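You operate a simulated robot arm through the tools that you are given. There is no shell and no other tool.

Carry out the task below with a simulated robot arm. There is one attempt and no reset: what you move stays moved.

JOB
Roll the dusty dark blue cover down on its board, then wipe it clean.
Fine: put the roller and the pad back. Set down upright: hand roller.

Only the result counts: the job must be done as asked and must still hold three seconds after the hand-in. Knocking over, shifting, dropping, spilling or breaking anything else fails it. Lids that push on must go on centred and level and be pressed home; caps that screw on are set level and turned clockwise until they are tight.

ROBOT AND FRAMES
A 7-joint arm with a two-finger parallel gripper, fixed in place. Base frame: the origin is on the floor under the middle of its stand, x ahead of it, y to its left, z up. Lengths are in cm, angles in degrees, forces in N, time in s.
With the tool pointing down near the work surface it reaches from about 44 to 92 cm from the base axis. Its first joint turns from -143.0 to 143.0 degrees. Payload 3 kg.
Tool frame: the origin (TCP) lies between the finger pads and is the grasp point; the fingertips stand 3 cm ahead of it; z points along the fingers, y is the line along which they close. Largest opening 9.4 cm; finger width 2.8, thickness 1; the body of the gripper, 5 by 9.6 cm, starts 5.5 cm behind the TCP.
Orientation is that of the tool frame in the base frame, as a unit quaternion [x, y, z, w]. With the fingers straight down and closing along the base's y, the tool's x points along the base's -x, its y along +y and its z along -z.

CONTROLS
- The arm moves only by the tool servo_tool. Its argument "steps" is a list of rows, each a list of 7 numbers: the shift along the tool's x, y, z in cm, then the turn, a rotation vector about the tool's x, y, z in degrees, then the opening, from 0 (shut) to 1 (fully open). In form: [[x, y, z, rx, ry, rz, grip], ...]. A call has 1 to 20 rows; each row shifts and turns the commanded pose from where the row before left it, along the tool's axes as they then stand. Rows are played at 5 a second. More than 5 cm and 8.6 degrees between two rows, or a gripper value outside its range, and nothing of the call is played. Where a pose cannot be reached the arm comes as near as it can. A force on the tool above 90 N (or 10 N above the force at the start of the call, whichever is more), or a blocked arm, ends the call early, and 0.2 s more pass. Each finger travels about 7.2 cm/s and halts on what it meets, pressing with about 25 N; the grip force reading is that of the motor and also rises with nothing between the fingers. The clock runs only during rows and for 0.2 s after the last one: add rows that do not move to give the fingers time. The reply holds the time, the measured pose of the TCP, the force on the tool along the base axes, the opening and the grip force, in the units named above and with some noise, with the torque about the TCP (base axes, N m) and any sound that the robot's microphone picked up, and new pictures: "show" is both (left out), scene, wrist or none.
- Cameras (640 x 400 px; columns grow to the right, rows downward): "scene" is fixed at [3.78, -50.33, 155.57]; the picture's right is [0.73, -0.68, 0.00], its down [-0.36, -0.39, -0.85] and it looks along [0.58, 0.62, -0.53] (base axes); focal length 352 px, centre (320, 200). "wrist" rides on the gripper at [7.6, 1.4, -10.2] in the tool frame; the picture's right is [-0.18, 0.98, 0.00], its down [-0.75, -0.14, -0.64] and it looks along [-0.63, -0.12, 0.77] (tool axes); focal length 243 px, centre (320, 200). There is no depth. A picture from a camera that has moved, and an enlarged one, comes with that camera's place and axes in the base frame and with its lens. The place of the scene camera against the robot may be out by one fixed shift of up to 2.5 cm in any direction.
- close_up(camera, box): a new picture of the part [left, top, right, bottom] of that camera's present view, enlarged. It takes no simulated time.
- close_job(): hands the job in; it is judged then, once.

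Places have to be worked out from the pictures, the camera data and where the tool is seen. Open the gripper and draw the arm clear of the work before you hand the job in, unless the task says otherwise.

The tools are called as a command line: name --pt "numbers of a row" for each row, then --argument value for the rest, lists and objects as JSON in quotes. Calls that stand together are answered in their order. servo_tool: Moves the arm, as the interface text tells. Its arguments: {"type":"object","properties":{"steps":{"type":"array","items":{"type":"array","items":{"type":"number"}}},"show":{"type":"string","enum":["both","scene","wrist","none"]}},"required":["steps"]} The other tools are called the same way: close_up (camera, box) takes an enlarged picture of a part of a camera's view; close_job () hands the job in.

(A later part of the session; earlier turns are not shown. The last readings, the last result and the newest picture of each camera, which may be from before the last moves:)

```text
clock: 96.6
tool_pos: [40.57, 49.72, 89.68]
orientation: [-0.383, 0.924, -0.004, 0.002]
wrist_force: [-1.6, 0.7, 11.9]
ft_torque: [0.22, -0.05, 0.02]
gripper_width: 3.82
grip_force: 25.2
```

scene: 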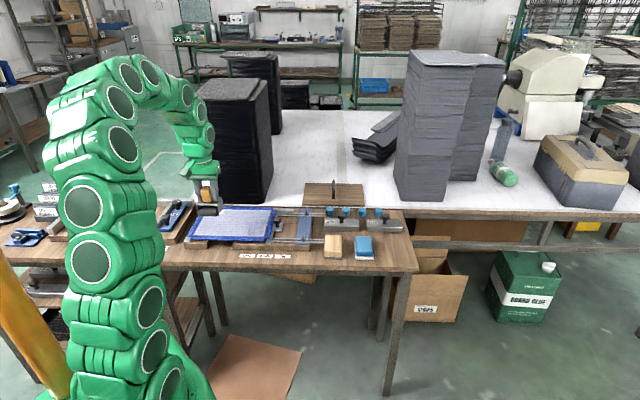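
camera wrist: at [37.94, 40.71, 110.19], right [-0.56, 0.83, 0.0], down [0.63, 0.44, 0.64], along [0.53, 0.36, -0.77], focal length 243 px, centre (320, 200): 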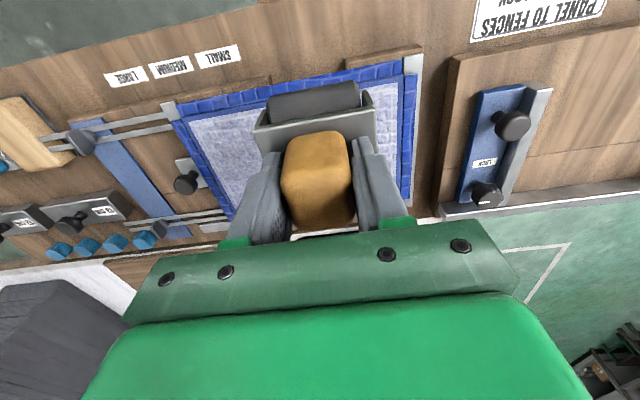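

Near edge done for strip 5. Next: strip 4 mid, touch down.

servo_tool --pt "0 0 -0.4 0 0 0 0.2" --pt "0 0 -0.4 0 0 0 0.2" --pt "-2 -1.5 0 0 0 0 0.2" --pt "-3 -2 0 0 0 0 0.2" --pt "-3.2 -1.5 0 0 0 0 0.2" --pt "0 0 0 0 0 0 0.2" --pt "0 0 0.4 0 0 0 0.2" --pt "0 0 0.2 -0.1 0 0 0.2" --pt "0 0 0.08 0 0 0 0.2" --pt "0 0 0 0 0 0 0.2" --show "none"

```text
clock: 98.8
tool_pos: [50.1, 52.07, 89.77]
orientation: [-0.383, 0.924, -0.003, 0.001]
wrist_force: [-1.5, 0.5, 11.7]
ft_torque: [-0.12, -0.01, -0.01]
gripper_width: 3.83
grip_force: 25.2
```

servo_tool --pt "-0.5 0 0.03 0 0 0 0.2" --pt "-1 0 0 0 0 0 0.2" --pt "-1 0 0 0 0 0 0.2" --pt "-1 0 0 0 0 0 0.2" --pt "-1 0 0 0 0 0 0.2" --pt "-1 0 0 0 0 0 0.2" --pt "-1 0 0 0 0 0 0.2" --pt "-1 0 0 0 0 0 0.2" --pt "-0.8 0 0 0 0 0 0.2" --pt "0 0 0 0 0 0 0.2" --show "none"

```text
clock: 101.0
tool_pos: [56.11, 57.72, 89.67]
orientation: [-0.383, 0.924, -0.003, 0.0]
wrist_force: [0.7, 0.8, 7.4]
ft_torque: [-0.05, 0.16, 0.02]
gripper_width: 3.85
grip_force: 25.0
```

servo_tool --pt "0 0 -0.4 0 0 0 0.2" --pt "0 0 -0.4 0 0 0 0.2" --pt "3 0 0 0 0 0 0.2" --pt "3 0 0 0 0 0 0.2" --pt "2.3 0 0 0 0 0 0.2" --pt "0 0 0 0 0 0 0.2" --pt "0 0 0.4 0 0 0 0.2" --pt "0 0 0.35 0 0 0 0.2" --pt "0 0 0.08 0 0 0 0.2" --pt "0 0 0 0 0 0 0.2" --show "none"

```text
clock: 103.2
tool_pos: [50.06, 51.97, 89.77]
orientation: [-0.383, 0.924, -0.003, 0.002]
wrist_force: [0.7, 0.6, -1.0]
ft_torque: [-0.03, 0.05, 0.02]
gripper_width: 3.81
grip_force: 24.8
```

servo_tool --pt "0 0 0.06 0 0 0 0.2" --pt "0.5 0 0.03 0 0 0 0.2" --pt "1 0 0 0 0 0 0.2" --pt "1 0 0 0 0 0 0.2" --pt "0 0 0 0 0 0 0.2" --show "none"

```text
clock: 104.4
tool_pos: [48.3, 50.2, 89.69]
orientation: [-0.383, 0.924, -0.003, 0.002]
wrist_force: [-5.1, 5.7, 23.1]
ft_torque: [0.34, 0.12, 0.02]
gripper_width: 3.83
grip_force: 24.9
```

servo_tool --pt "0.5 0 0 0 0 0 0.2" --pt "1 0 0 0 0 0 0.2" --pt "1 0 0 0 0 0 0.2" --pt "1 0 0 0 0 0 0.2" --pt "1 0 0 0 0 0 0.2" --pt "1 0 0 0 0 0 0.2" --pt "0.3 0 0 0 0 0 0.2" --pt "0 0 0 0 0 0 0.2" --pt "0 0 -0.4 0 0 0 0.2" --pt "0 0 -0.4 0 0 0 0.2" --pt "-2 -1.5 0 0 0 0 0.2" --pt "-3 -2 0 0 0 0 0.2" --pt "-3.2 -1.5 0 0 0 0 0.2" --pt "0 0 0 0 0 0 0.2" --pt "0 0 0.4 0 0 0 0.2" --pt "0 0 0.3 0 0 0 0.2" --pt "0 0 0.06 0 0 0 0.2" --pt "0 0 0 0 0 0 0.2" --show "none"

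```text
clock: 108.2
tool_pos: [53.52, 48.3, 89.79]
orientation: [-0.382, 0.924, -0.003, 0.002]
wrist_force: [0.7, -1.1, 11.9]
ft_torque: [0.1, 0.2, 0.0]
gripper_width: 3.81
grip_force: 25.4
```

Strip 3 second pass: outward to far edge, lift, return to middle and touch down.

servo_tool --pt "-0.5 0 0.03 -0.2 0 0 0.2" --pt "-1 0 0 0 0 0 0.2" --pt "-1 0 0 0 0 0 0.2" --pt "-1 0 0 0 0 0 0.2" --pt "-1 0 0 0 0 0 0.2" --pt "-1 0 0 0 0 0 0.2" --pt "-1 0 0 0 0 0 0.2" --pt "-1 0 0 0 0 0 0.2" --pt "-0.9 0 0 0 0 0 0.2" --pt "0 0 0 0 0 0 0.2" --show "none"

servo_tool --pt "0 0 -0.4 0 0 0 0.2" --pt "0 0 -0.4 0 0 0 0.2" --pt "3 0 0 0 0 0 0.2" --pt "3 0 0 0 0 0 0.2" --pt "2.4 0 0 0 0 0 0.2" --pt "0 0 0 0 0 0 0.2" --pt "0 0 0.4 0 0 0 0.2" --pt "0 0 0.3 0 0 0 0.2" --pt "0 0 0.08 0 0 0 0.2" --pt "0 0 0 0 0 0 0.2" --show "none"

```text
clock: 110.4
tool_pos: [59.48, 54.39, 89.61]
orientation: [-0.383, 0.924, -0.002, 0.001]
wrist_force: [5.5, -6.2, 30.9]
ft_torque: [-0.6, 0.25, 0.2]
gripper_width: 3.81
grip_force: 24.6
```

```text
clock: 112.6
tool_pos: [53.42, 48.28, 89.78]
orientation: [-0.382, 0.924, -0.001, 0.001]
wrist_force: [-2.6, 1.8, 29.0]
ft_torque: [0.24, 0.28, 0.0]
gripper_width: 3.82
grip_force: 25.0
```

Good force (≈32 N). Rolling strip 3 outward to the near edge, then lifting and moving to strip 2's middle.

servo_tool --pt "0.5 0 -0.01 -0.1 0 0 0.2" --pt "1 0 0 0 0 0 0.2" --pt "1 0 0 0 0 0 0.2" --pt "1 0 0 0 0 0 0.2" --pt "1 0 0 0 0 0 0.2" --pt "1 0 0 0 0 0 0.2" --pt "1 0 0 0 0 0 0.2" --pt "1 0 0 0 0 0 0.2" --pt "0.5 0 0 0 0 0 0.2" --pt "0 0 0 0 0 0 0.2" --show "none"

servo_tool --pt "0 0 -0.4 0 0 0 0.2" --pt "0 0 -0.4 0 0 0 0.2" --pt "-2 -1.5 0 0 0 0 0.2" --pt "-3 -2 0 0 0 0 0.2" --pt "-3.2 -1.5 0 0 0 0 0.2" --pt "0 0 0 0 0 0 0.2" --pt "0 0 0.4 0 0 0 0.2" --pt "0 0 0.3 0 0 0 0.2" --pt "0 0 0.05 0 0 0 0.2" --pt "0 0 0 0 0 0 0.2" --show "none"

```text
clock: 114.8
tool_pos: [47.83, 42.73, 89.59]
orientation: [-0.383, 0.924, -0.001, 0.0]
wrist_force: [1.9, -2.7, 23.7]
ft_torque: [0.1, -0.45, -0.06]
gripper_width: 3.84
grip_force: 25.2
```

```text
clock: 117.0
tool_pos: [57.28, 45.05, 89.87]
orientation: [-0.383, 0.924, 0.0, 0.0]
wrist_force: [0.1, 0.3, 0.6]
ft_torque: [0.05, 0.03, -0.01]
gripper_width: 3.83
grip_force: 24.5
```

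servo_tool --pt "0 0 0.06 0 0 0 0.2" --pt "-0.5 0 0.02 0 0 0 0.2" --pt "-1 0 0 0 0 0 0.2" --pt "-1 0 0 0 0 0 0.2" --pt "-1 0 0 0 0 0 0.2" --pt "-1 0 0 0 0 0 0.2" --pt "-1 0 0 0 0 0 0.2" --pt "-1 0 0 0 0 0 0.2" --pt "-1 0 0 0 0 0 0.2" --pt "-0.6 0 0 0 0 0 0.2" --pt "0 0 0 0 0 0 0.2" --show "none"

servo_tool --pt "0 0 -0.4 0 0 0 0.2" --pt "0 0 -0.4 0 0 0 0.2" --pt "3 0 0 0 0 0 0.2" --pt "3 0 0 0 0 0 0.2" --pt "2.4 0 0 0 0 0 0.2" --pt "0 0 0 0 0 0 0.2" --pt "0 0 0.4 0 0 0 0.2" --pt "0 0 0.3 0 0 0 0.2" --pt "0 0 0.06 0 0 0 0.2" --pt "0 0 0 0 0 0 0.2" --show "none"

```text
clock: 119.4
tool_pos: [62.89, 50.78, 89.69]
orientation: [-0.383, 0.924, -0.001, 0.002]
wrist_force: [-1.5, 1.3, 33.7]
ft_torque: [-0.22, 0.66, -0.08]
gripper_width: 3.83
grip_force: 24.6
```

```text
clock: 121.6
tool_pos: [57.04, 44.74, 89.86]
orientation: [-0.382, 0.924, -0.001, 0.001]
wrist_force: [-1.2, 1.8, 6.5]
ft_torque: [0.22, 0.28, 0.02]
gripper_width: 3.84
grip_force: 24.8
```

servo_tool --pt "0 0 0.04 -0.2 0 0 0.2" --pt "0.5 0 0 0 0 0 0.2" --pt "1 0 0 0 0 0 0.2" --pt "1 0 0 0 0 0 0.2" --pt "1 0 0 0 0 0 0.2" --pt "1 0 0 0 0 0 0.2" --pt "1 0 0 0 0 0 0.2" --pt "1 0 0 0 0 0 0.2" --pt "1 0 0 0 0 0 0.2" --pt "0.5 0 0 0 0 0 0.2" --pt "0 0 0 0 0 0 0.2" --show "none"

servo_tool --pt "0 0 -0.4 0 0 0 0.2" --pt "0 0 -0.4 0 0 0 0.2" --pt "-2 -1.5 0 0 0 0 0.2" --pt "-3 -2 0 0 0 0 0.2" --pt "-3.2 -1.5 0 0 0 0 0.2" --pt "0 0 0 0 0 0 0.2" --pt "0 0 0.4 -0.1 0 0 0.2" --pt "0 0 0.3 0 0 0 0.2" --pt "0 0 0.06 0 0 0 0.2" --pt "0 0 0 0 0 0 0.2" --show "none"

```text
clock: 124.0
tool_pos: [51.38, 39.22, 89.82]
orientation: [-0.383, 0.924, 0.001, 0.0]
wrist_force: [-0.7, -0.6, 5.2]
ft_torque: [0.14, -0.01, -0.02]
gripper_width: 3.8
grip_force: 25.7
```

```text
clock: 126.2
tool_pos: [60.64, 41.4, 89.75]
orientation: [-0.383, 0.924, 0.002, -0.001]
wrist_force: [1.0, 0.3, 8.6]
ft_torque: [0.19, 0.13, -0.03]
gripper_width: 3.82
grip_force: 24.9
```

Strip 1 second pass: outward to far edge, lift, return.

servo_tool --pt "0 0 0.04 -0.2 0 0 0.2" --pt "-0.5 0 0 0 0 0 0.2" --pt "-1 0 0 0 0 0 0.2" --pt "-1 0 0 0 0 0 0.2" --pt "-1 0 0 0 0 0 0.2" --pt "-1 0 0 0 0 0 0.2" --pt "-1 0 0 0 0 0 0.2" --pt "-1 0 0 0 0 0 0.2" --pt "-1 0 0 0 0 0 0.2" --pt "-0.8 0 0 0 0 0 0.2" --pt "0 0 0 0 0 0 0.2" --show "none"

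servo_tool --pt "0 0 -0.4 0 0 0 0.2" --pt "0 0 -0.4 0 0 0 0.2" --pt "3 0 0 0 0 0 0.2" --pt "3 0 0 0 0 0 0.2" --pt "2.4 0 0 0 0 0 0.2" --pt "0 0 0 0 0 0 0.2" --pt "0 0 0.4 0 0 0 0.2" --pt "0 0 0.3 0 0 0 0.2" --pt "0 0 0.06 0 0 0 0.2" --pt "0 0 0 0 0 0 0.2" --show "none"

```text
clock: 128.6
tool_pos: [66.38, 47.25, 89.68]
orientation: [-0.383, 0.924, 0.003, -0.002]
wrist_force: [-3.4, 2.4, 13.3]
ft_torque: [0.13, 0.54, -0.08]
gripper_width: 3.81
grip_force: 25.3
```

```text
clock: 130.8
tool_pos: [60.62, 41.39, 89.68]
orientation: [-0.384, 0.923, 0.003, -0.001]
wrist_force: [3.0, -1.3, 5.3]
ft_torque: [-0.08, -0.13, -0.02]
gripper_width: 3.82
grip_force: 25.0
```

servo_tool --pt "0 0 0.05 0 0 0 0.2" --pt "0.5 0 0 0 0 0 0.2" --pt "1 0 0 0 0 0 0.2" --pt "1 0 0 0 0 0 0.2" --pt "1 0 0 0 0 0 0.2" --pt "1 0 0 0 0 0 0.2" --pt "1 0 0 0 0 0 0.2" --pt "1 0 0 0 0 0 0.2" --pt "1 0 0 0 0 0 0.2" --pt "0.6 0 0 0 0 0 0.2" --pt "0 0 0 0 0 0 0.2" --show "none"

servo_tool --pt "0 0 -0.5 0 0 0 0.2" --pt "0 0 -1.5 0.3 0 0 0.2" --pt "0 0 -3 0 0 0 0.2" --pt "0 0 -3 0 0 0 0.2" --pt "0 0 -2.3 0 0 0 0.2" --pt "0 0 0 0 0 0 0.2" --pt "0 0 0 0 0 0 0.2" --show "both"

close_up --camera "scene" --box '[180, 170, 292, 250]'

```text
clock: 133.2
tool_pos: [54.82, 35.56, 89.75]
orientation: [-0.382, 0.924, 0.004, -0.002]
wrist_force: [-0.3, -0.7, 6.1]
ft_torque: [0.08, -0.09, 0.04]
gripper_width: 3.82
grip_force: 24.7
```

```text
clock: 134.8
tool_pos: [55.04, 35.52, 99.92]
orientation: [-0.382, 0.924, 0.001, 0.0]
wrist_force: [0.1, -1.0, -2.7]
ft_torque: [0.03, -0.01, 0.02]
gripper_width: 3.83
grip_force: 24.7
camera wrist: at [48.6, 31.25, 110.16], right [-0.56, 0.83, 0.0], down [0.63, 0.43, 0.64], along [0.53, 0.36, -0.77], focal length 243 px, centre (320, 200)
```

scene: 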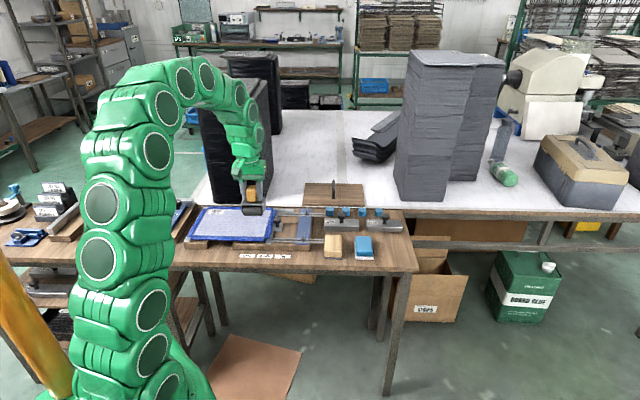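
wrist: 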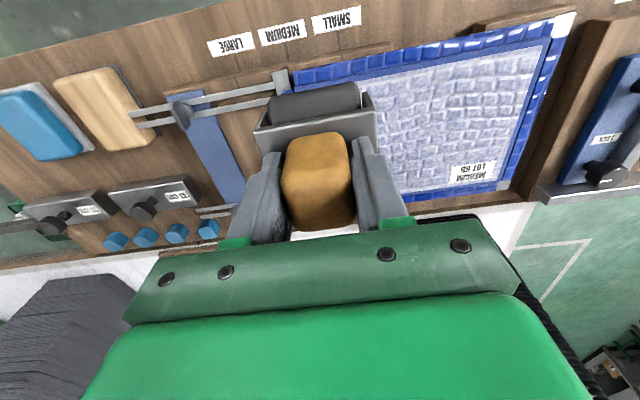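

```text
5.00 times, centred on (236, 210) of scene
camera zoom: at [3.78, -50.33, 155.57], right [0.73, -0.68, 0.0], down [-0.36, -0.39, -0.85], along [0.58, 0.62, -0.53], focal length 1758 px, centre (740, 150)
```

zoom: 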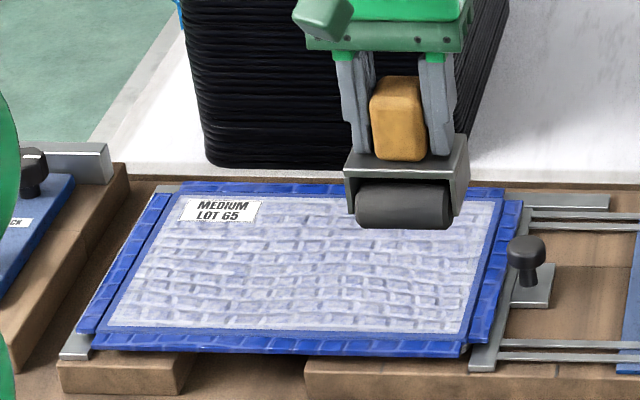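

Panel has not moved and both passes are complete. Carrying the roller back to its original spot (TCP 87.45, 1.35).

servo_tool --pt "0.1 -2 0 0 0 0 0.2" --pt "0.1 -3.5 0 0 0 0 0.2" --pt "0.1 -3.6 0 0 0 0 0.2" --pt "0.1 -3.6 0 0 0 0 0.2" --pt "0.1 -3.6 0 0 0 0 0.2" --pt "0.1 -3.6 0 0 0 0 0.2" --pt "0.1 -3.6 0 0 0 0 0.2" --pt "0.1 -3.6 0 0 0 0 0.2" --pt "0.1 -3.6 0 0 0 0 0.2" --pt "0.1 -3.6 0 0 0 0 0.2" --pt "0.1 -3.6 0 0 0 0 0.2" --pt "0.1 -3.6 0 0 0 0 0.2" --pt "0.04 -3.5 0 0 0 0 0.2" --pt "0 -2 0 0 0 0 0.2" --pt "0 0 0 0 0 0 0.2" --pt "0 0 0 0 0 0 0.2" --show "both"

```text
clock: 138.2
tool_pos: [87.16, 1.38, 99.92]
orientation: [-0.383, 0.924, 0.002, -0.001]
wrist_force: [0.4, -0.1, -2.5]
ft_torque: [0.03, 0.02, 0.01]
gripper_width: 3.83
grip_force: 25.2
camera wrist: at [80.76, -2.92, 110.08], right [-0.56, 0.83, 0.0], down [0.63, 0.43, 0.64], along [0.53, 0.36, -0.77], focal length 243 px, centre (320, 200)
```

scene: 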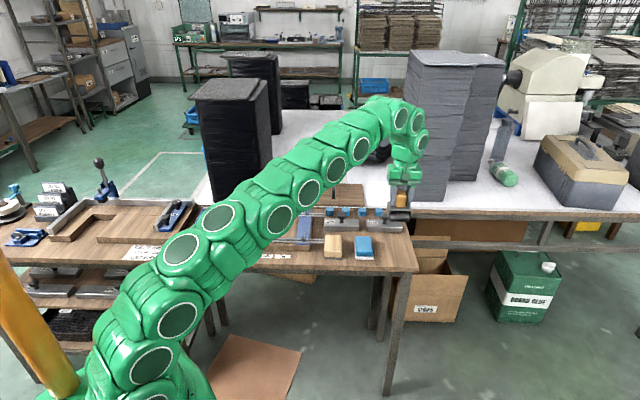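
wrist: 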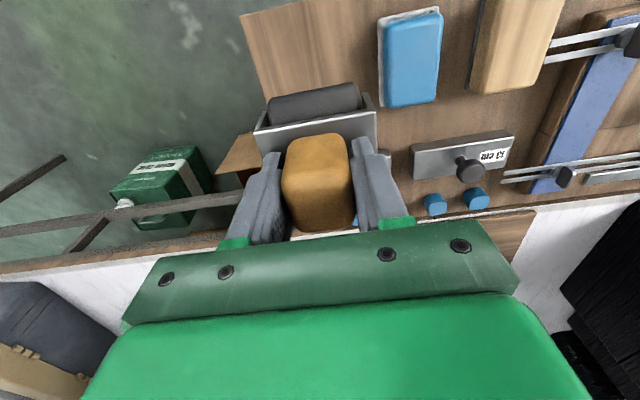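

Roller is above its spot, with a slight 0.2–0.3 cm slip upward in the grip. I correct 0.2 cm and descend to just above the table.

servo_tool --pt "-0.18 -0.2 2 0.2 0 0 0.2" --pt "0 0 3 0 0 0 0.2" --pt "0 0 3 0 0 0 0.2" --pt "0 0 2.5 0 0 0 0.2" --pt "0 0 1.5 0 0 0 0.2" --pt "0 0 1 0 0 0 0.2" --pt "0 0 0.4 0 0 0 0.2" --pt "0 0 0 0 0 0 0.2" --show "none"

close_up --camera "scene" --box '[350, 200, 446, 260]'

```text
clock: 140.0
tool_pos: [87.56, 1.46, 86.52]
orientation: [-0.382, 0.924, -0.002, 0.001]
wrist_force: [-0.4, -0.6, -2.1]
ft_torque: [-0.01, 0.04, 0.01]
gripper_width: 3.8
grip_force: 25.1
```

```text
6.67 times, centred on (398, 230) of scene
camera zoom: at [3.78, -50.33, 155.57], right [0.73, -0.68, 0.0], down [-0.36, -0.39, -0.85], along [0.58, 0.62, -0.53], focal length 2344 px, centre (-200, 0)
```

zoom: 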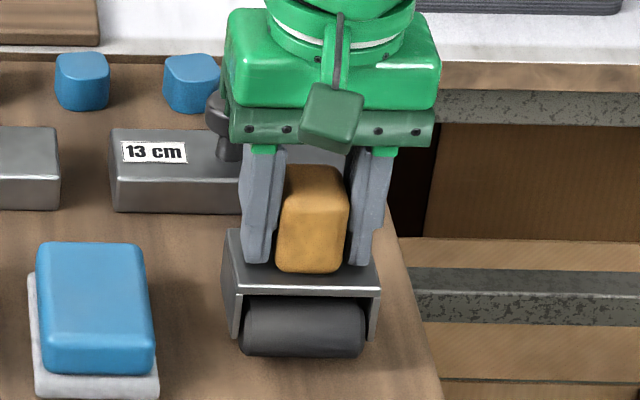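

servo_tool --pt "0 0 0.4 0.2 0 0 0.2" --pt "0 0 0.3 0 0 0 0.2" --pt "0 0 0.1 0 0 0 0.2" --pt "0 0 0 0 0 0 0.2" --show "none"

```text
clock: 141.0
tool_pos: [87.5, 1.33, 85.75]
orientation: [-0.383, 0.924, -0.002, 0.001]
wrist_force: [-0.8, 1.0, 9.5]
ft_torque: [0.39, 0.22, 0.02]
gripper_width: 3.81
grip_force: 25.3
```

Contact with the table (≈12 N, slightly uneven). I undo the tilt by 0.3° and ease pressure before releasing.

servo_tool --pt "0 0 -0.02 -0.3 0 0 0.2" --pt "0 0 0 0 0 0 0.2" --show "none"

close_up --camera "scene" --box '[350, 200, 446, 260]'

```text
clock: 141.6
tool_pos: [87.51, 1.51, 85.7]
orientation: [-0.383, 0.924, 0.0, 0.0]
wrist_force: [2.5, -2.7, 5.7]
ft_torque: [-0.12, -0.26, -0.05]
gripper_width: 3.81
grip_force: 25.0
```

```text
6.67 times, centred on (398, 230) of scene
camera zoom: at [3.78, -50.33, 155.57], right [0.73, -0.68, 0.0], down [-0.36, -0.39, -0.85], along [0.58, 0.62, -0.53], focal length 2344 px, centre (-200, 0)
```

zoom: 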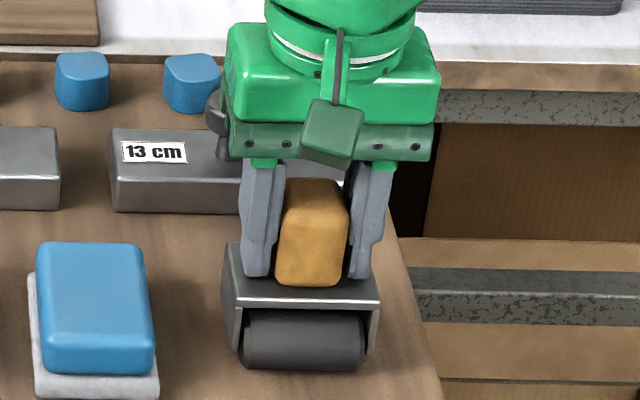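

The roller stands on the table ≈0.4 cm further from the robot than originally; I roll it back 0.4 cm and release.

servo_tool --pt "0.4 0 0 0 0 0 0.2" --pt "0 0 0 0 0 0 0.2" --pt "0 0 0 0 0 0 0.35" --pt "0 0 0 0 0 0 0.5" --pt "0 0 0 0 0 0 0.65" --pt "0 0 0 0 0 0 0.7" --pt "0 0 0 0 0 0 0.7" --show "both"

close_up --camera "scene" --box '[350, 200, 446, 260]'

```text
clock: 143.2
tool_pos: [87.23, 1.14, 85.75]
orientation: [-0.383, 0.924, 0.0, 0.0]
wrist_force: [-0.6, -1.0, 7.9]
ft_torque: [-0.08, 0.04, -0.01]
gripper_width: 6.35
grip_force: 0.2
camera wrist: at [80.83, -3.17, 95.87], right [-0.56, 0.83, 0.0], down [0.63, 0.43, 0.64], along [0.53, 0.36, -0.77], focal length 243 px, centre (320, 200)
```

scene: 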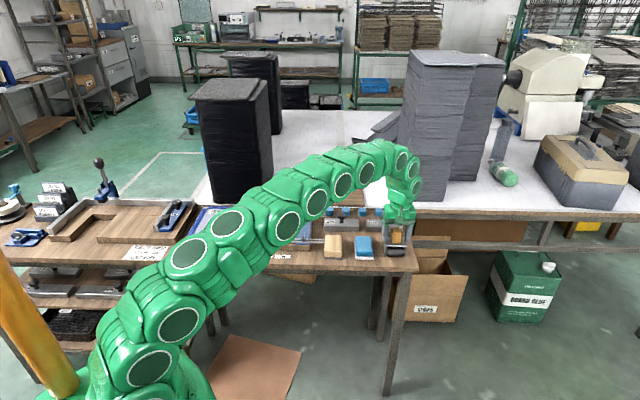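
wrist: 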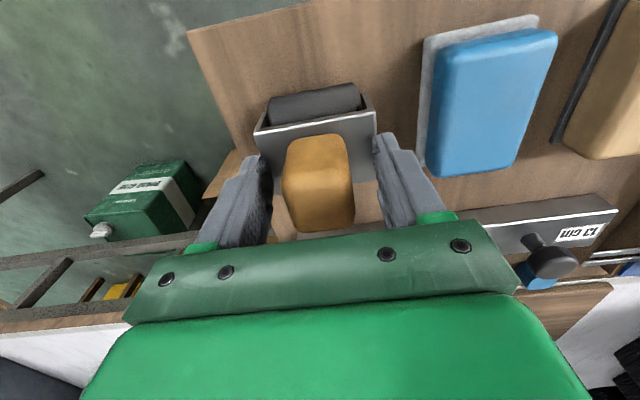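

```text
6.67 times, centred on (398, 230) of scene
camera zoom: at [3.78, -50.33, 155.57], right [0.73, -0.68, 0.0], down [-0.36, -0.39, -0.85], along [0.58, 0.62, -0.53], focal length 2344 px, centre (-200, 0)
```

zoom: 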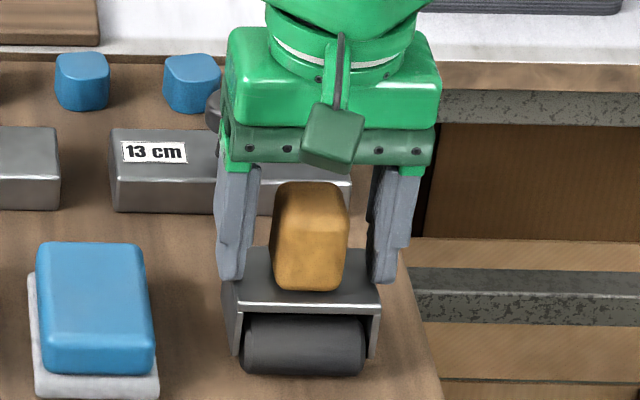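

Roller stands back in its original place and upright; the residual 8 N is fingertips resting on the housing plate. I raise straight up clear of it.

servo_tool --pt "0 0 -0.3 0 0 0 0.7" --pt "0 0 -1 0 0 0 0.7" --pt "0 0 -2 0 0 0 0.75" --pt "0 0 -3 0 0 0 0.85" --pt "0 0 -3 0 0 0 1" --pt "0 0 0 0 0 0 1" --pt "0 0 0 0 0 0 1" --show "both"

close_up --camera "scene" --box '[320, 205, 416, 265]'

close_up --camera "wrist" --box '[240, 0, 520, 200]'

```text
clock: 144.8
tool_pos: [87.26, 1.04, 95.0]
orientation: [-0.383, 0.924, -0.001, 0.001]
wrist_force: [0.4, -0.2, 0.2]
ft_torque: [-0.02, 0.0, -0.02]
gripper_width: 9.39
grip_force: 0.1
camera wrist: at [80.77, -3.26, 105.23], right [-0.56, 0.83, 0.0], down [0.63, 0.43, 0.64], along [0.53, 0.36, -0.77], focal length 243 px, centre (320, 200)
```

scene: 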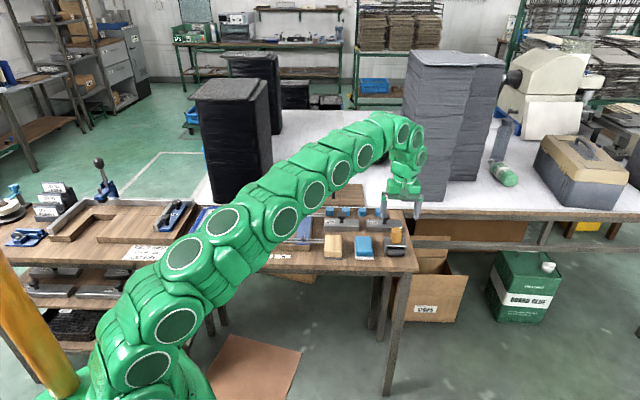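
wrist: 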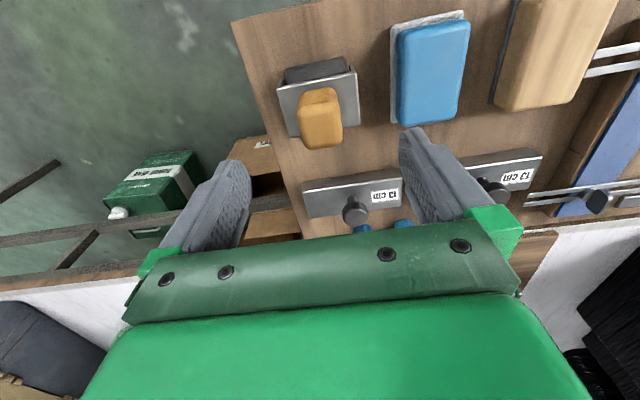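

```text
6.67 times, centred on (368, 235) of scene
camera zoom: at [3.78, -50.33, 155.57], right [0.73, -0.68, 0.0], down [-0.36, -0.39, -0.85], along [0.58, 0.62, -0.53], focal length 2344 px, centre (0, -33)
```

zoom: 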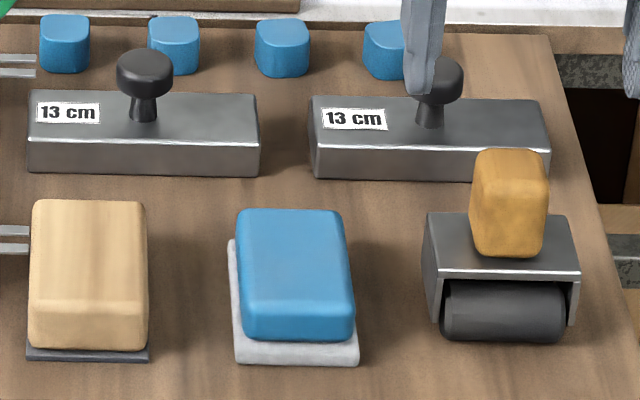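

```text
2.00 times, centred on (380, 100) of wrist
camera zoom: at [80.77, -3.26, 105.23], right [-0.56, 0.83, 0.0], down [0.63, 0.43, 0.64], along [0.53, 0.36, -0.77], focal length 485 px, centre (200, 400)
```

zoom: 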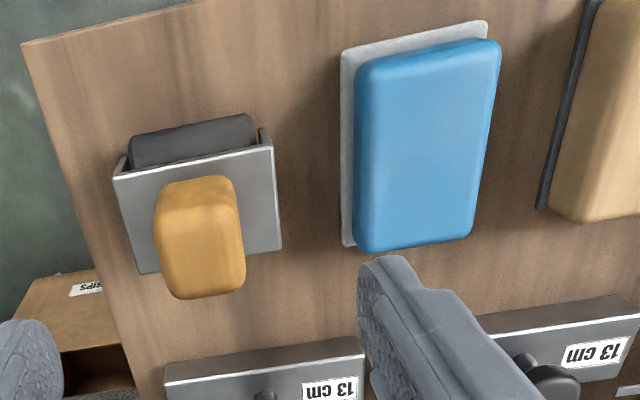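

The roller is back in place and upright. From this view the pad's white base is ≈6.4×9.4 cm centred at about (79.8, 8.8) with its top at z≈81. I move above the pad and descend part-way.

servo_tool --pt "-0.1 3 0 0 0 0 1" --pt "-0.1 3.5 0 0 0 0 1" --pt "0 3.2 0 0 0 0 1" --pt "0 1.02 0 0 0 0 0.9" --pt "0 0 2 0 0 0 0.85" --pt "0 0 2 0 0 0 0.85" --pt "0 0 2 0 0 0 0.85" --pt "0 0 1 0 0 0 0.85" --pt "0 0 0 0 0 0 0.85" --show "both"

close_up --camera "wrist" --box '[220, 20, 440, 220]'

close_up --camera "scene" --box '[310, 200, 416, 266]'

```text
clock: 146.8
tool_pos: [79.74, 8.98, 88.07]
orientation: [-0.383, 0.924, 0.0, 0.001]
wrist_force: [-0.1, -0.8, 0.3]
ft_torque: [0.0, 0.0, -0.01]
gripper_width: 7.98
grip_force: 0.0
camera wrist: at [73.3, 4.59, 98.28], right [-0.56, 0.83, 0.0], down [0.63, 0.43, 0.64], along [0.53, 0.36, -0.77], focal length 243 px, centre (320, 200)
```

scene: 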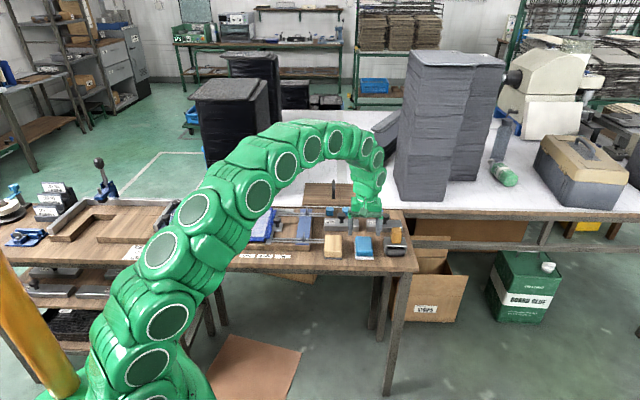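
wrist: 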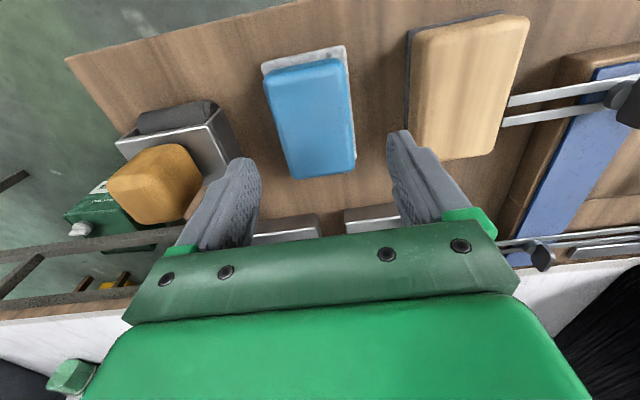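

```text
2.00 times, centred on (330, 120) of wrist
camera zoom: at [73.3, 4.59, 98.28], right [-0.56, 0.83, 0.0], down [0.63, 0.43, 0.64], along [0.53, 0.36, -0.77], focal length 485 px, centre (300, 360)
```

zoom: 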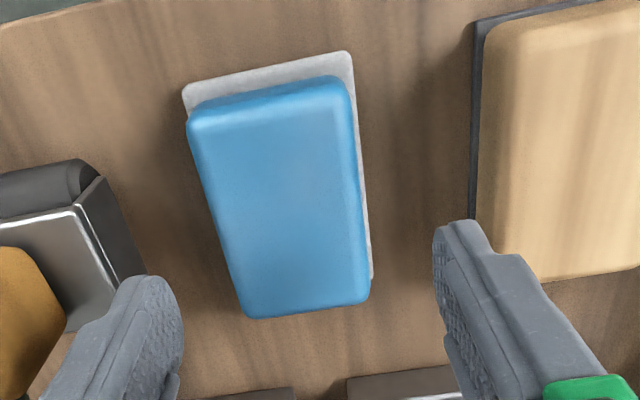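

```text
6.04 times, centred on (363, 233) of scene
camera zoom: at [3.78, -50.33, 155.57], right [0.73, -0.68, 0.0], down [-0.36, -0.39, -0.85], along [0.58, 0.62, -0.53], focal length 2123 px, centre (60, 1)
```

zoom: 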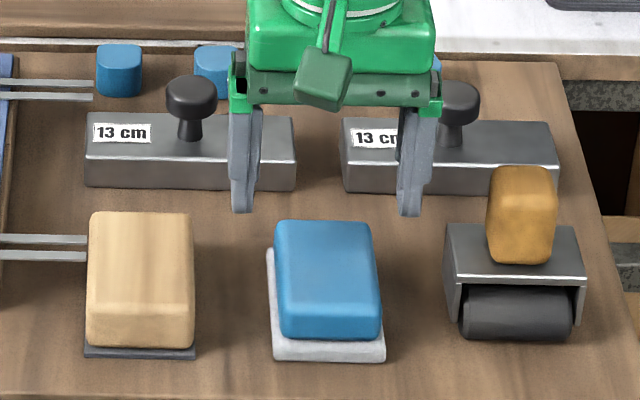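

Refined: pad centre at L≈50.4, W≈62.6, block ≈5.4 cm wide, base top z≈78.2. I correct 0.4 cm and descend to TCP z≈81.8.

servo_tool --pt "0.15 -0.4 1.5 0 0 0 0.85" --pt "0 0 2 0 0 0 0.85" --pt "0 0 1.5 0 0 0 0.85" --pt "0 0 0.8 0 0 0 0.85" --pt "0 0 0.4 0 0 0 0.85" --pt "0 0 0 0 0 0 0.85" --show "wrist"

close_up --camera "scene" --box '[320, 205, 416, 265]'

close_up --camera "wrist" --box '[220, 20, 440, 220]'

```text
clock: 148.2
tool_pos: [80.05, 8.43, 81.73]
orientation: [-0.383, 0.924, 0.001, -0.001]
wrist_force: [-0.3, 0.4, 0.4]
ft_torque: [0.02, -0.01, -0.02]
gripper_width: 7.97
grip_force: 0.0
camera wrist: at [73.58, 4.19, 92.06], right [-0.57, 0.82, 0.0], down [0.63, 0.43, 0.64], along [0.53, 0.36, -0.77], focal length 243 px, centre (320, 200)
```

wrist: 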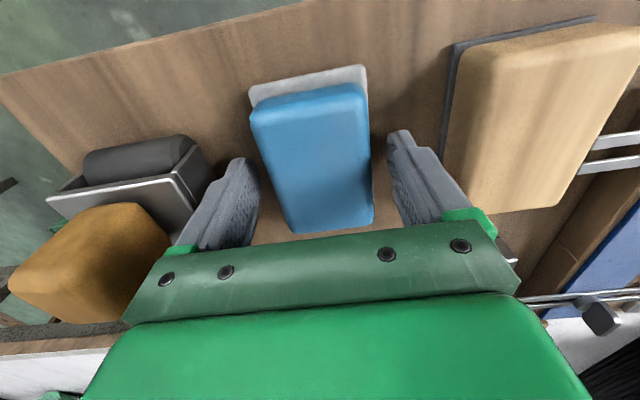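

```text
6.67 times, centred on (368, 235) of scene
camera zoom: at [3.78, -50.33, 155.57], right [0.73, -0.68, 0.0], down [-0.36, -0.39, -0.85], along [0.58, 0.62, -0.53], focal length 2344 px, centre (0, -33)
```

zoom: 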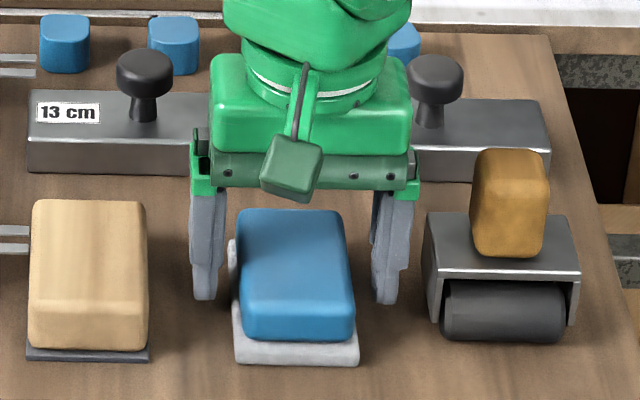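

```text
2.00 times, centred on (330, 120) of wrist
camera zoom: at [73.58, 4.19, 92.06], right [-0.57, 0.82, 0.0], down [0.63, 0.43, 0.64], along [0.53, 0.36, -0.77], focal length 485 px, centre (300, 360)
```

zoom: 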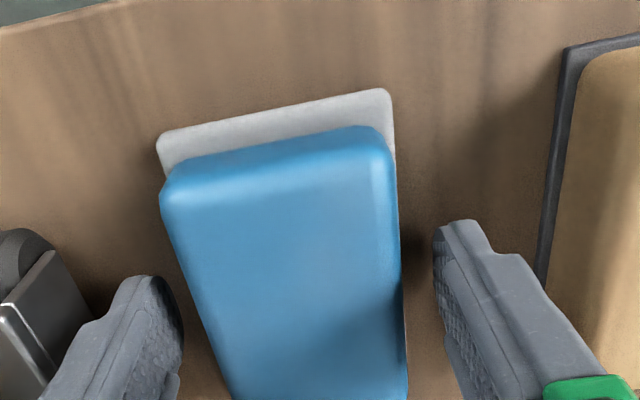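

Fingertips are about 1 cm above the table on both sides of the blue block. Closing on it.

servo_tool --pt "0 0 0 0 0 0 0.7" --pt "0 0 0 0 0 0 0.55" --pt "0 0 0 0 0 0 0.4" --pt "0 0 0 0 0 0 0.35" --pt "0 0 0 0 0 0 0.35" --pt "0 0 0 0 0 0 0.35" --show "wrist"

close_up --camera "scene" --box '[320, 205, 416, 265]'

```text
clock: 149.6
tool_pos: [79.99, 8.52, 81.94]
orientation: [-0.383, 0.924, 0.0, 0.0]
wrist_force: [-0.1, -0.2, 1.6]
ft_torque: [0.07, 0.04, -0.01]
gripper_width: 6.15
grip_force: 24.4
camera wrist: at [73.58, 4.18, 92.05], right [-0.56, 0.83, 0.0], down [0.63, 0.43, 0.64], along [0.53, 0.36, -0.77], focal length 243 px, centre (320, 200)
```

wrist: 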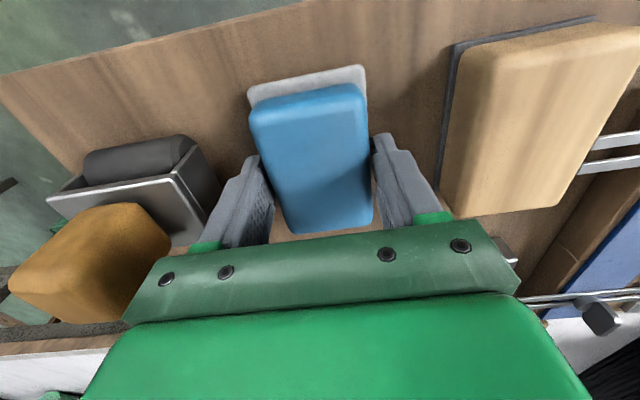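

```text
6.67 times, centred on (368, 235) of scene
camera zoom: at [3.78, -50.33, 155.57], right [0.73, -0.68, 0.0], down [-0.36, -0.39, -0.85], along [0.58, 0.62, -0.53], focal length 2344 px, centre (0, -33)
```

zoom: 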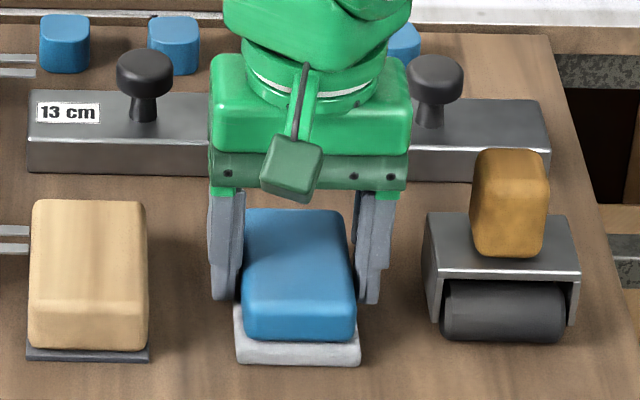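

close_up --camera "scene" --box '[344, 230, 384, 262]'

close_up --camera "wrist" --box '[220, 60, 420, 240]'

```text
12.50 times, centred on (364, 246) of scene
camera zoom: at [3.78, -50.33, 155.57], right [0.73, -0.68, 0.0], down [-0.36, -0.39, -0.85], along [0.58, 0.62, -0.53], focal length 4395 px, centre (-230, -375)
```

zoom: 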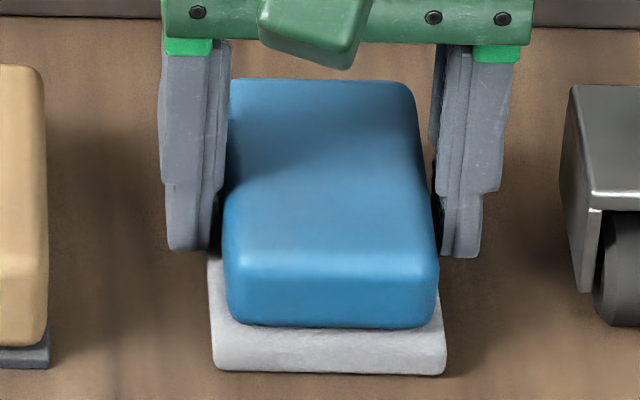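

```text
2.22 times, centred on (320, 150) of wrist
camera zoom: at [73.58, 4.18, 92.05], right [-0.56, 0.83, 0.0], down [0.63, 0.43, 0.64], along [0.53, 0.36, -0.77], focal length 539 px, centre (320, 311)
```

zoom: 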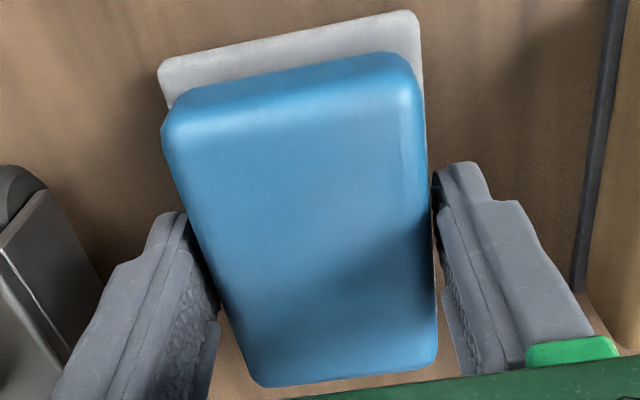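

The fingers clamp the blue block just above the white base. Lifting and checking that it comes along.

servo_tool --pt "0 0 -0.5 0 0 0 0.35" --pt "0 0 -1.5 0 0 0 0.35" --pt "0 0 -3 0 0 0 0.35" --pt "0 0 -3 0 0 0 0.35" --pt "0 0 -4 0 0 0 0.35" --pt "0 0 -4 0 0 0 0.35" --pt "0 0 -2 0 0 0 0.35" --pt "0 0 0 0 0 0 0.35" --pt "0 0 0 0 0 0 0.35" --show "both"

close_up --camera "scene" --box '[330, 170, 426, 250]'

```text
clock: 151.6
tool_pos: [79.91, 8.29, 99.77]
orientation: [-0.383, 0.924, 0.0, 0.0]
wrist_force: [-0.9, -0.1, -0.8]
ft_torque: [0.02, -0.02, 0.01]
gripper_width: 6.12
grip_force: 25.2
camera wrist: at [73.52, 3.95, 110.0], right [-0.56, 0.83, 0.0], down [0.63, 0.43, 0.64], along [0.53, 0.36, -0.77], focal length 243 px, centre (320, 200)
```

scene: 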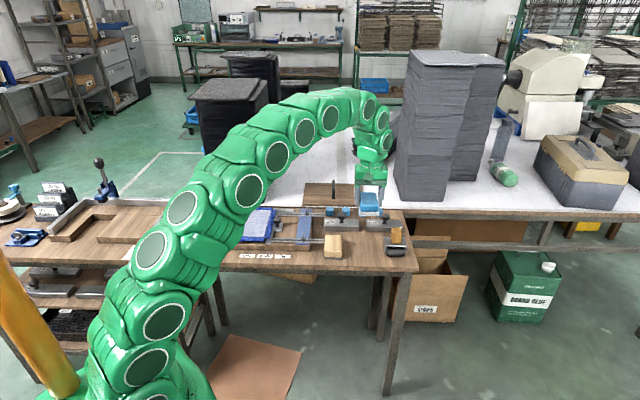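
wrist: 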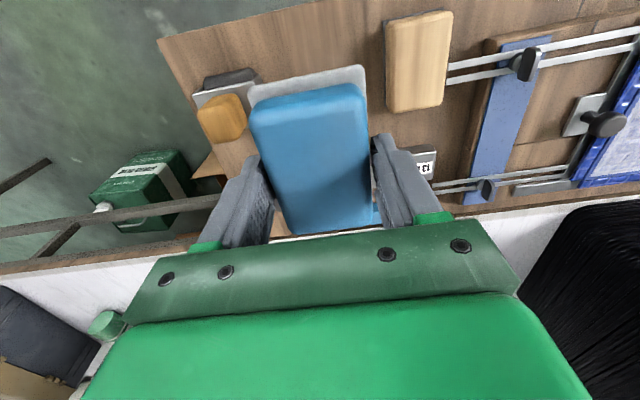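

```text
5.00 times, centred on (378, 210) of scene
camera zoom: at [3.78, -50.33, 155.57], right [0.73, -0.68, 0.0], down [-0.36, -0.39, -0.85], along [0.58, 0.62, -0.53], focal length 1758 px, centre (30, 150)
```

zoom: 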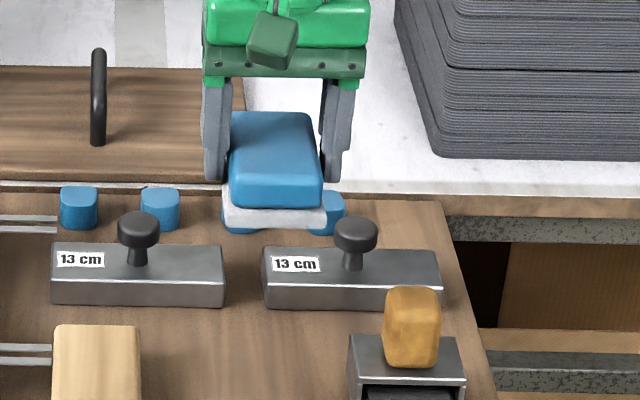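

The pad is held (≈1 N). I carry it over the panel centre at safe height, aiming for L≈3.5, W≈67.9.

servo_tool --pt "-0.4 2 0 0 0 0 0.35" --pt "-0.4 3.6 0 0 0 0 0.35" --pt "-0.4 3.6 0 0 0 0 0.35" --pt "-0.4 3.6 0 0 0 0 0.35" --pt "-0.4 3.6 0 0 0 0 0.35" --pt "-0.4 3.6 0 0 0 0 0.35" --pt "-0.4 3.6 0 0 0 0 0.35" --pt "-0.4 3.6 0 0 0 0 0.35" --pt "-0.4 3.6 0 0 0 0 0.35" --pt "-0.4 3.6 0 0 0 0 0.35" --pt "-0.4 3.6 0 0 0 0 0.35" --pt "-0.4 3.6 0 0 0 0 0.35" --pt "-0.4 3.6 0 0 0 0 0.35" --pt "-0.3 2 0 0 0 0 0.35" --pt "0 0 0 0 0 0 0.35" --pt "0 0 0 0 0 0 0.35" --show "both"

```text
clock: 155.0
tool_pos: [50.6, 45.74, 99.85]
orientation: [-0.383, 0.924, 0.0, 0.0]
wrist_force: [-0.4, -0.9, -0.8]
ft_torque: [0.03, 0.0, -0.02]
gripper_width: 6.11
grip_force: 24.8
camera wrist: at [44.1, 41.37, 109.95], right [-0.56, 0.83, 0.0], down [0.63, 0.43, 0.64], along [0.53, 0.36, -0.77], focal length 243 px, centre (320, 200)
```

scene: 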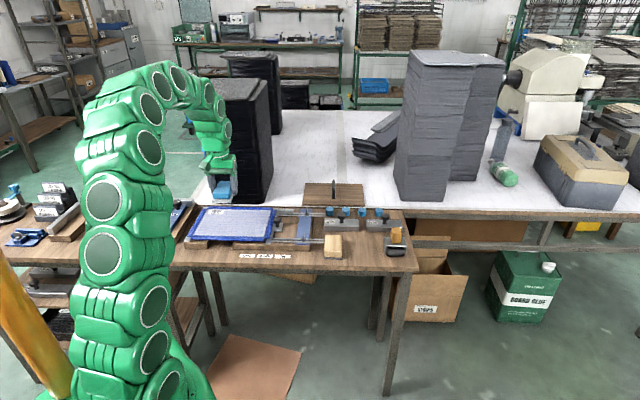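
wrist: 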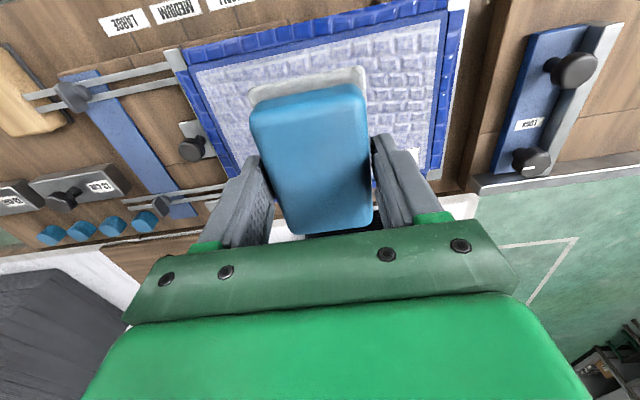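

Above the panel centre. Descending to just above expected contact (TCP z≈85.8).

servo_tool --pt "0.2 0 3 0 0 0 0.35" --pt "0 0 3 0 0 0 0.35" --pt "0 0 3 0 0 0 0.35" --pt "0 0 2.2 0 0 0 0.35" --pt "0 0 1.2 0 0 0 0.35" --pt "0 0 0.6 0 0 0 0.35" --pt "0 0 0 0 0 0 0.35" --show "none"

close_up --camera "scene" --box '[180, 180, 292, 250]'

```text
clock: 156.6
tool_pos: [50.4, 45.54, 86.75]
orientation: [-0.383, 0.924, 0.0, 0.0]
wrist_force: [-0.6, 0.7, -0.3]
ft_torque: [0.03, -0.03, 0.0]
gripper_width: 6.12
grip_force: 24.7
```

```text
5.71 times, centred on (236, 215) of scene
camera zoom: at [3.78, -50.33, 155.57], right [0.73, -0.68, 0.0], down [-0.36, -0.39, -0.85], along [0.58, 0.62, -0.53], focal length 2009 px, centre (800, 114)
```

zoom: 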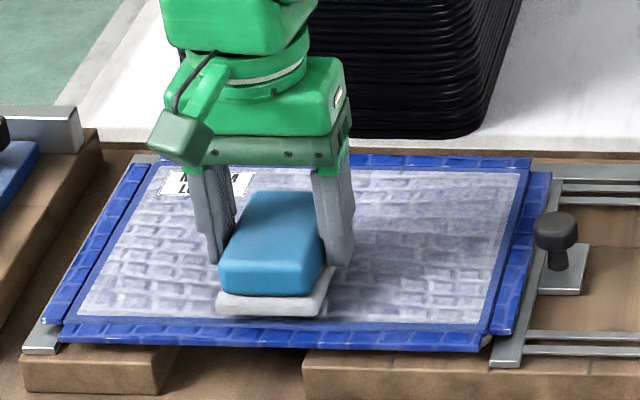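

servo_tool --pt "0 0 0.4 0 0 0 0.35" --pt "0 0 0.3 0 0 0 0.35" --pt "0 0 0 0 0 0 0.35" --show "none"

```text
clock: 157.4
tool_pos: [50.4, 45.64, 86.04]
orientation: [-0.383, 0.924, 0.0, -0.001]
wrist_force: [0.9, 1.0, -0.3]
ft_torque: [0.01, 0.03, 0.02]
gripper_width: 6.11
grip_force: 24.8
```

servo_tool --pt "0 0 0.15 0 0 0 0.35" --pt "0 0 0.1 0 0 0 0.35" --pt "0 0 0 0 0 0 0.35" --show "none"

```text
clock: 158.2
tool_pos: [50.41, 45.58, 85.91]
orientation: [-0.383, 0.924, 0.0, 0.0]
wrist_force: [-1.7, -0.3, 21.0]
ft_torque: [0.13, -0.11, 0.02]
gripper_width: 6.13
grip_force: 25.3
```

Contact at TCP z≈85.85 with ~21 N; I ease off slightly and wipe toward the right fence.

servo_tool --pt "0 -0.5 -0.03 0 0 0 0.35" --pt "0 -1 0 0 0 0 0.35" --pt "0 -1 0 0 0 0 0.35" --pt "0 -1 0 0 0 0 0.35" --pt "0 0 0 0 0 0 0.35" --show "none"

close_up --camera "scene" --box '[180, 180, 292, 250]'

```text
clock: 159.4
tool_pos: [52.93, 43.25, 85.76]
orientation: [-0.382, 0.924, -0.001, 0.0]
wrist_force: [-2.3, 1.4, 9.8]
ft_torque: [0.21, 0.17, -0.01]
gripper_width: 6.12
grip_force: 25.1
```

```text
5.71 times, centred on (236, 215) of scene
camera zoom: at [3.78, -50.33, 155.57], right [0.73, -0.68, 0.0], down [-0.36, -0.39, -0.85], along [0.58, 0.62, -0.53], focal length 2009 px, centre (800, 114)
```

zoom: 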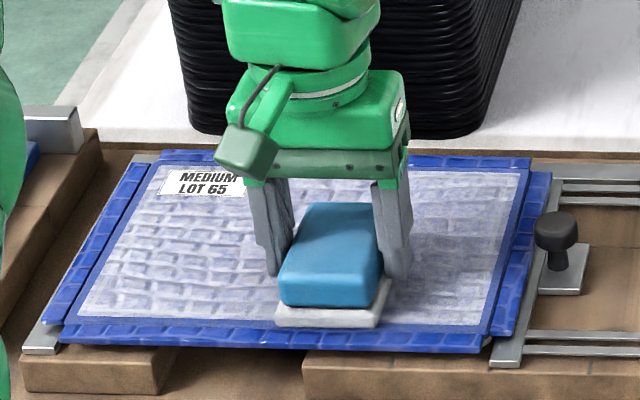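

servo_tool --pt "0 -1 0.01 0 0 0 0.35" --pt "0 -1.2 0 0 0 0 0.35" --pt "0 -1.2 0 0 0 0 0.35" --pt "0 -1.2 0 0 0 0 0.35" --pt "0 -1.2 0 0 0 0 0.35" --pt "0 -0.4 0 0 0 0 0.35" --pt "0 0 0 0 0 0 0.35" --show "wrist"

close_up --camera "scene" --box '[180, 180, 292, 250]'

```text
clock: 161.0
tool_pos: [57.27, 38.72, 85.79]
orientation: [-0.383, 0.924, -0.001, 0.0]
wrist_force: [-1.1, -0.1, 5.8]
ft_torque: [0.05, 0.22, -0.01]
gripper_width: 6.14
grip_force: 25.0
camera wrist: at [50.82, 34.42, 96.06], right [-0.56, 0.83, 0.0], down [0.63, 0.43, 0.64], along [0.53, 0.36, -0.77], focal length 243 px, centre (320, 200)
```

wrist: 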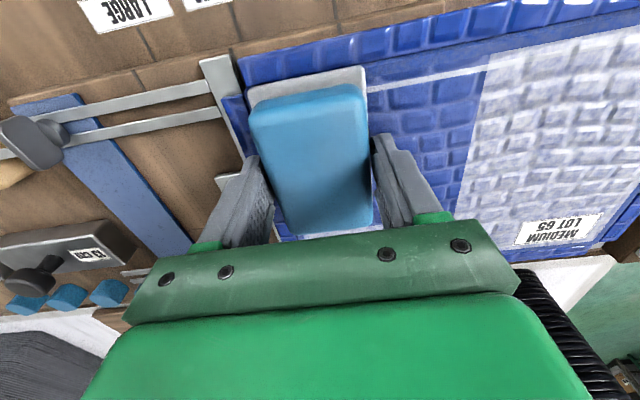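

```text
5.71 times, centred on (236, 215) of scene
camera zoom: at [3.78, -50.33, 155.57], right [0.73, -0.68, 0.0], down [-0.36, -0.39, -0.85], along [0.58, 0.62, -0.53], focal length 2009 px, centre (800, 114)
```

zoom: 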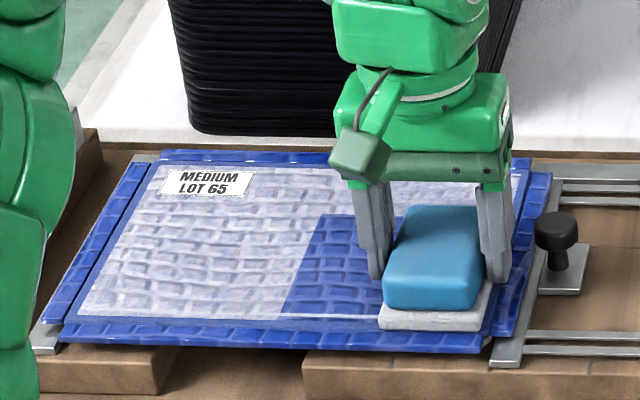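

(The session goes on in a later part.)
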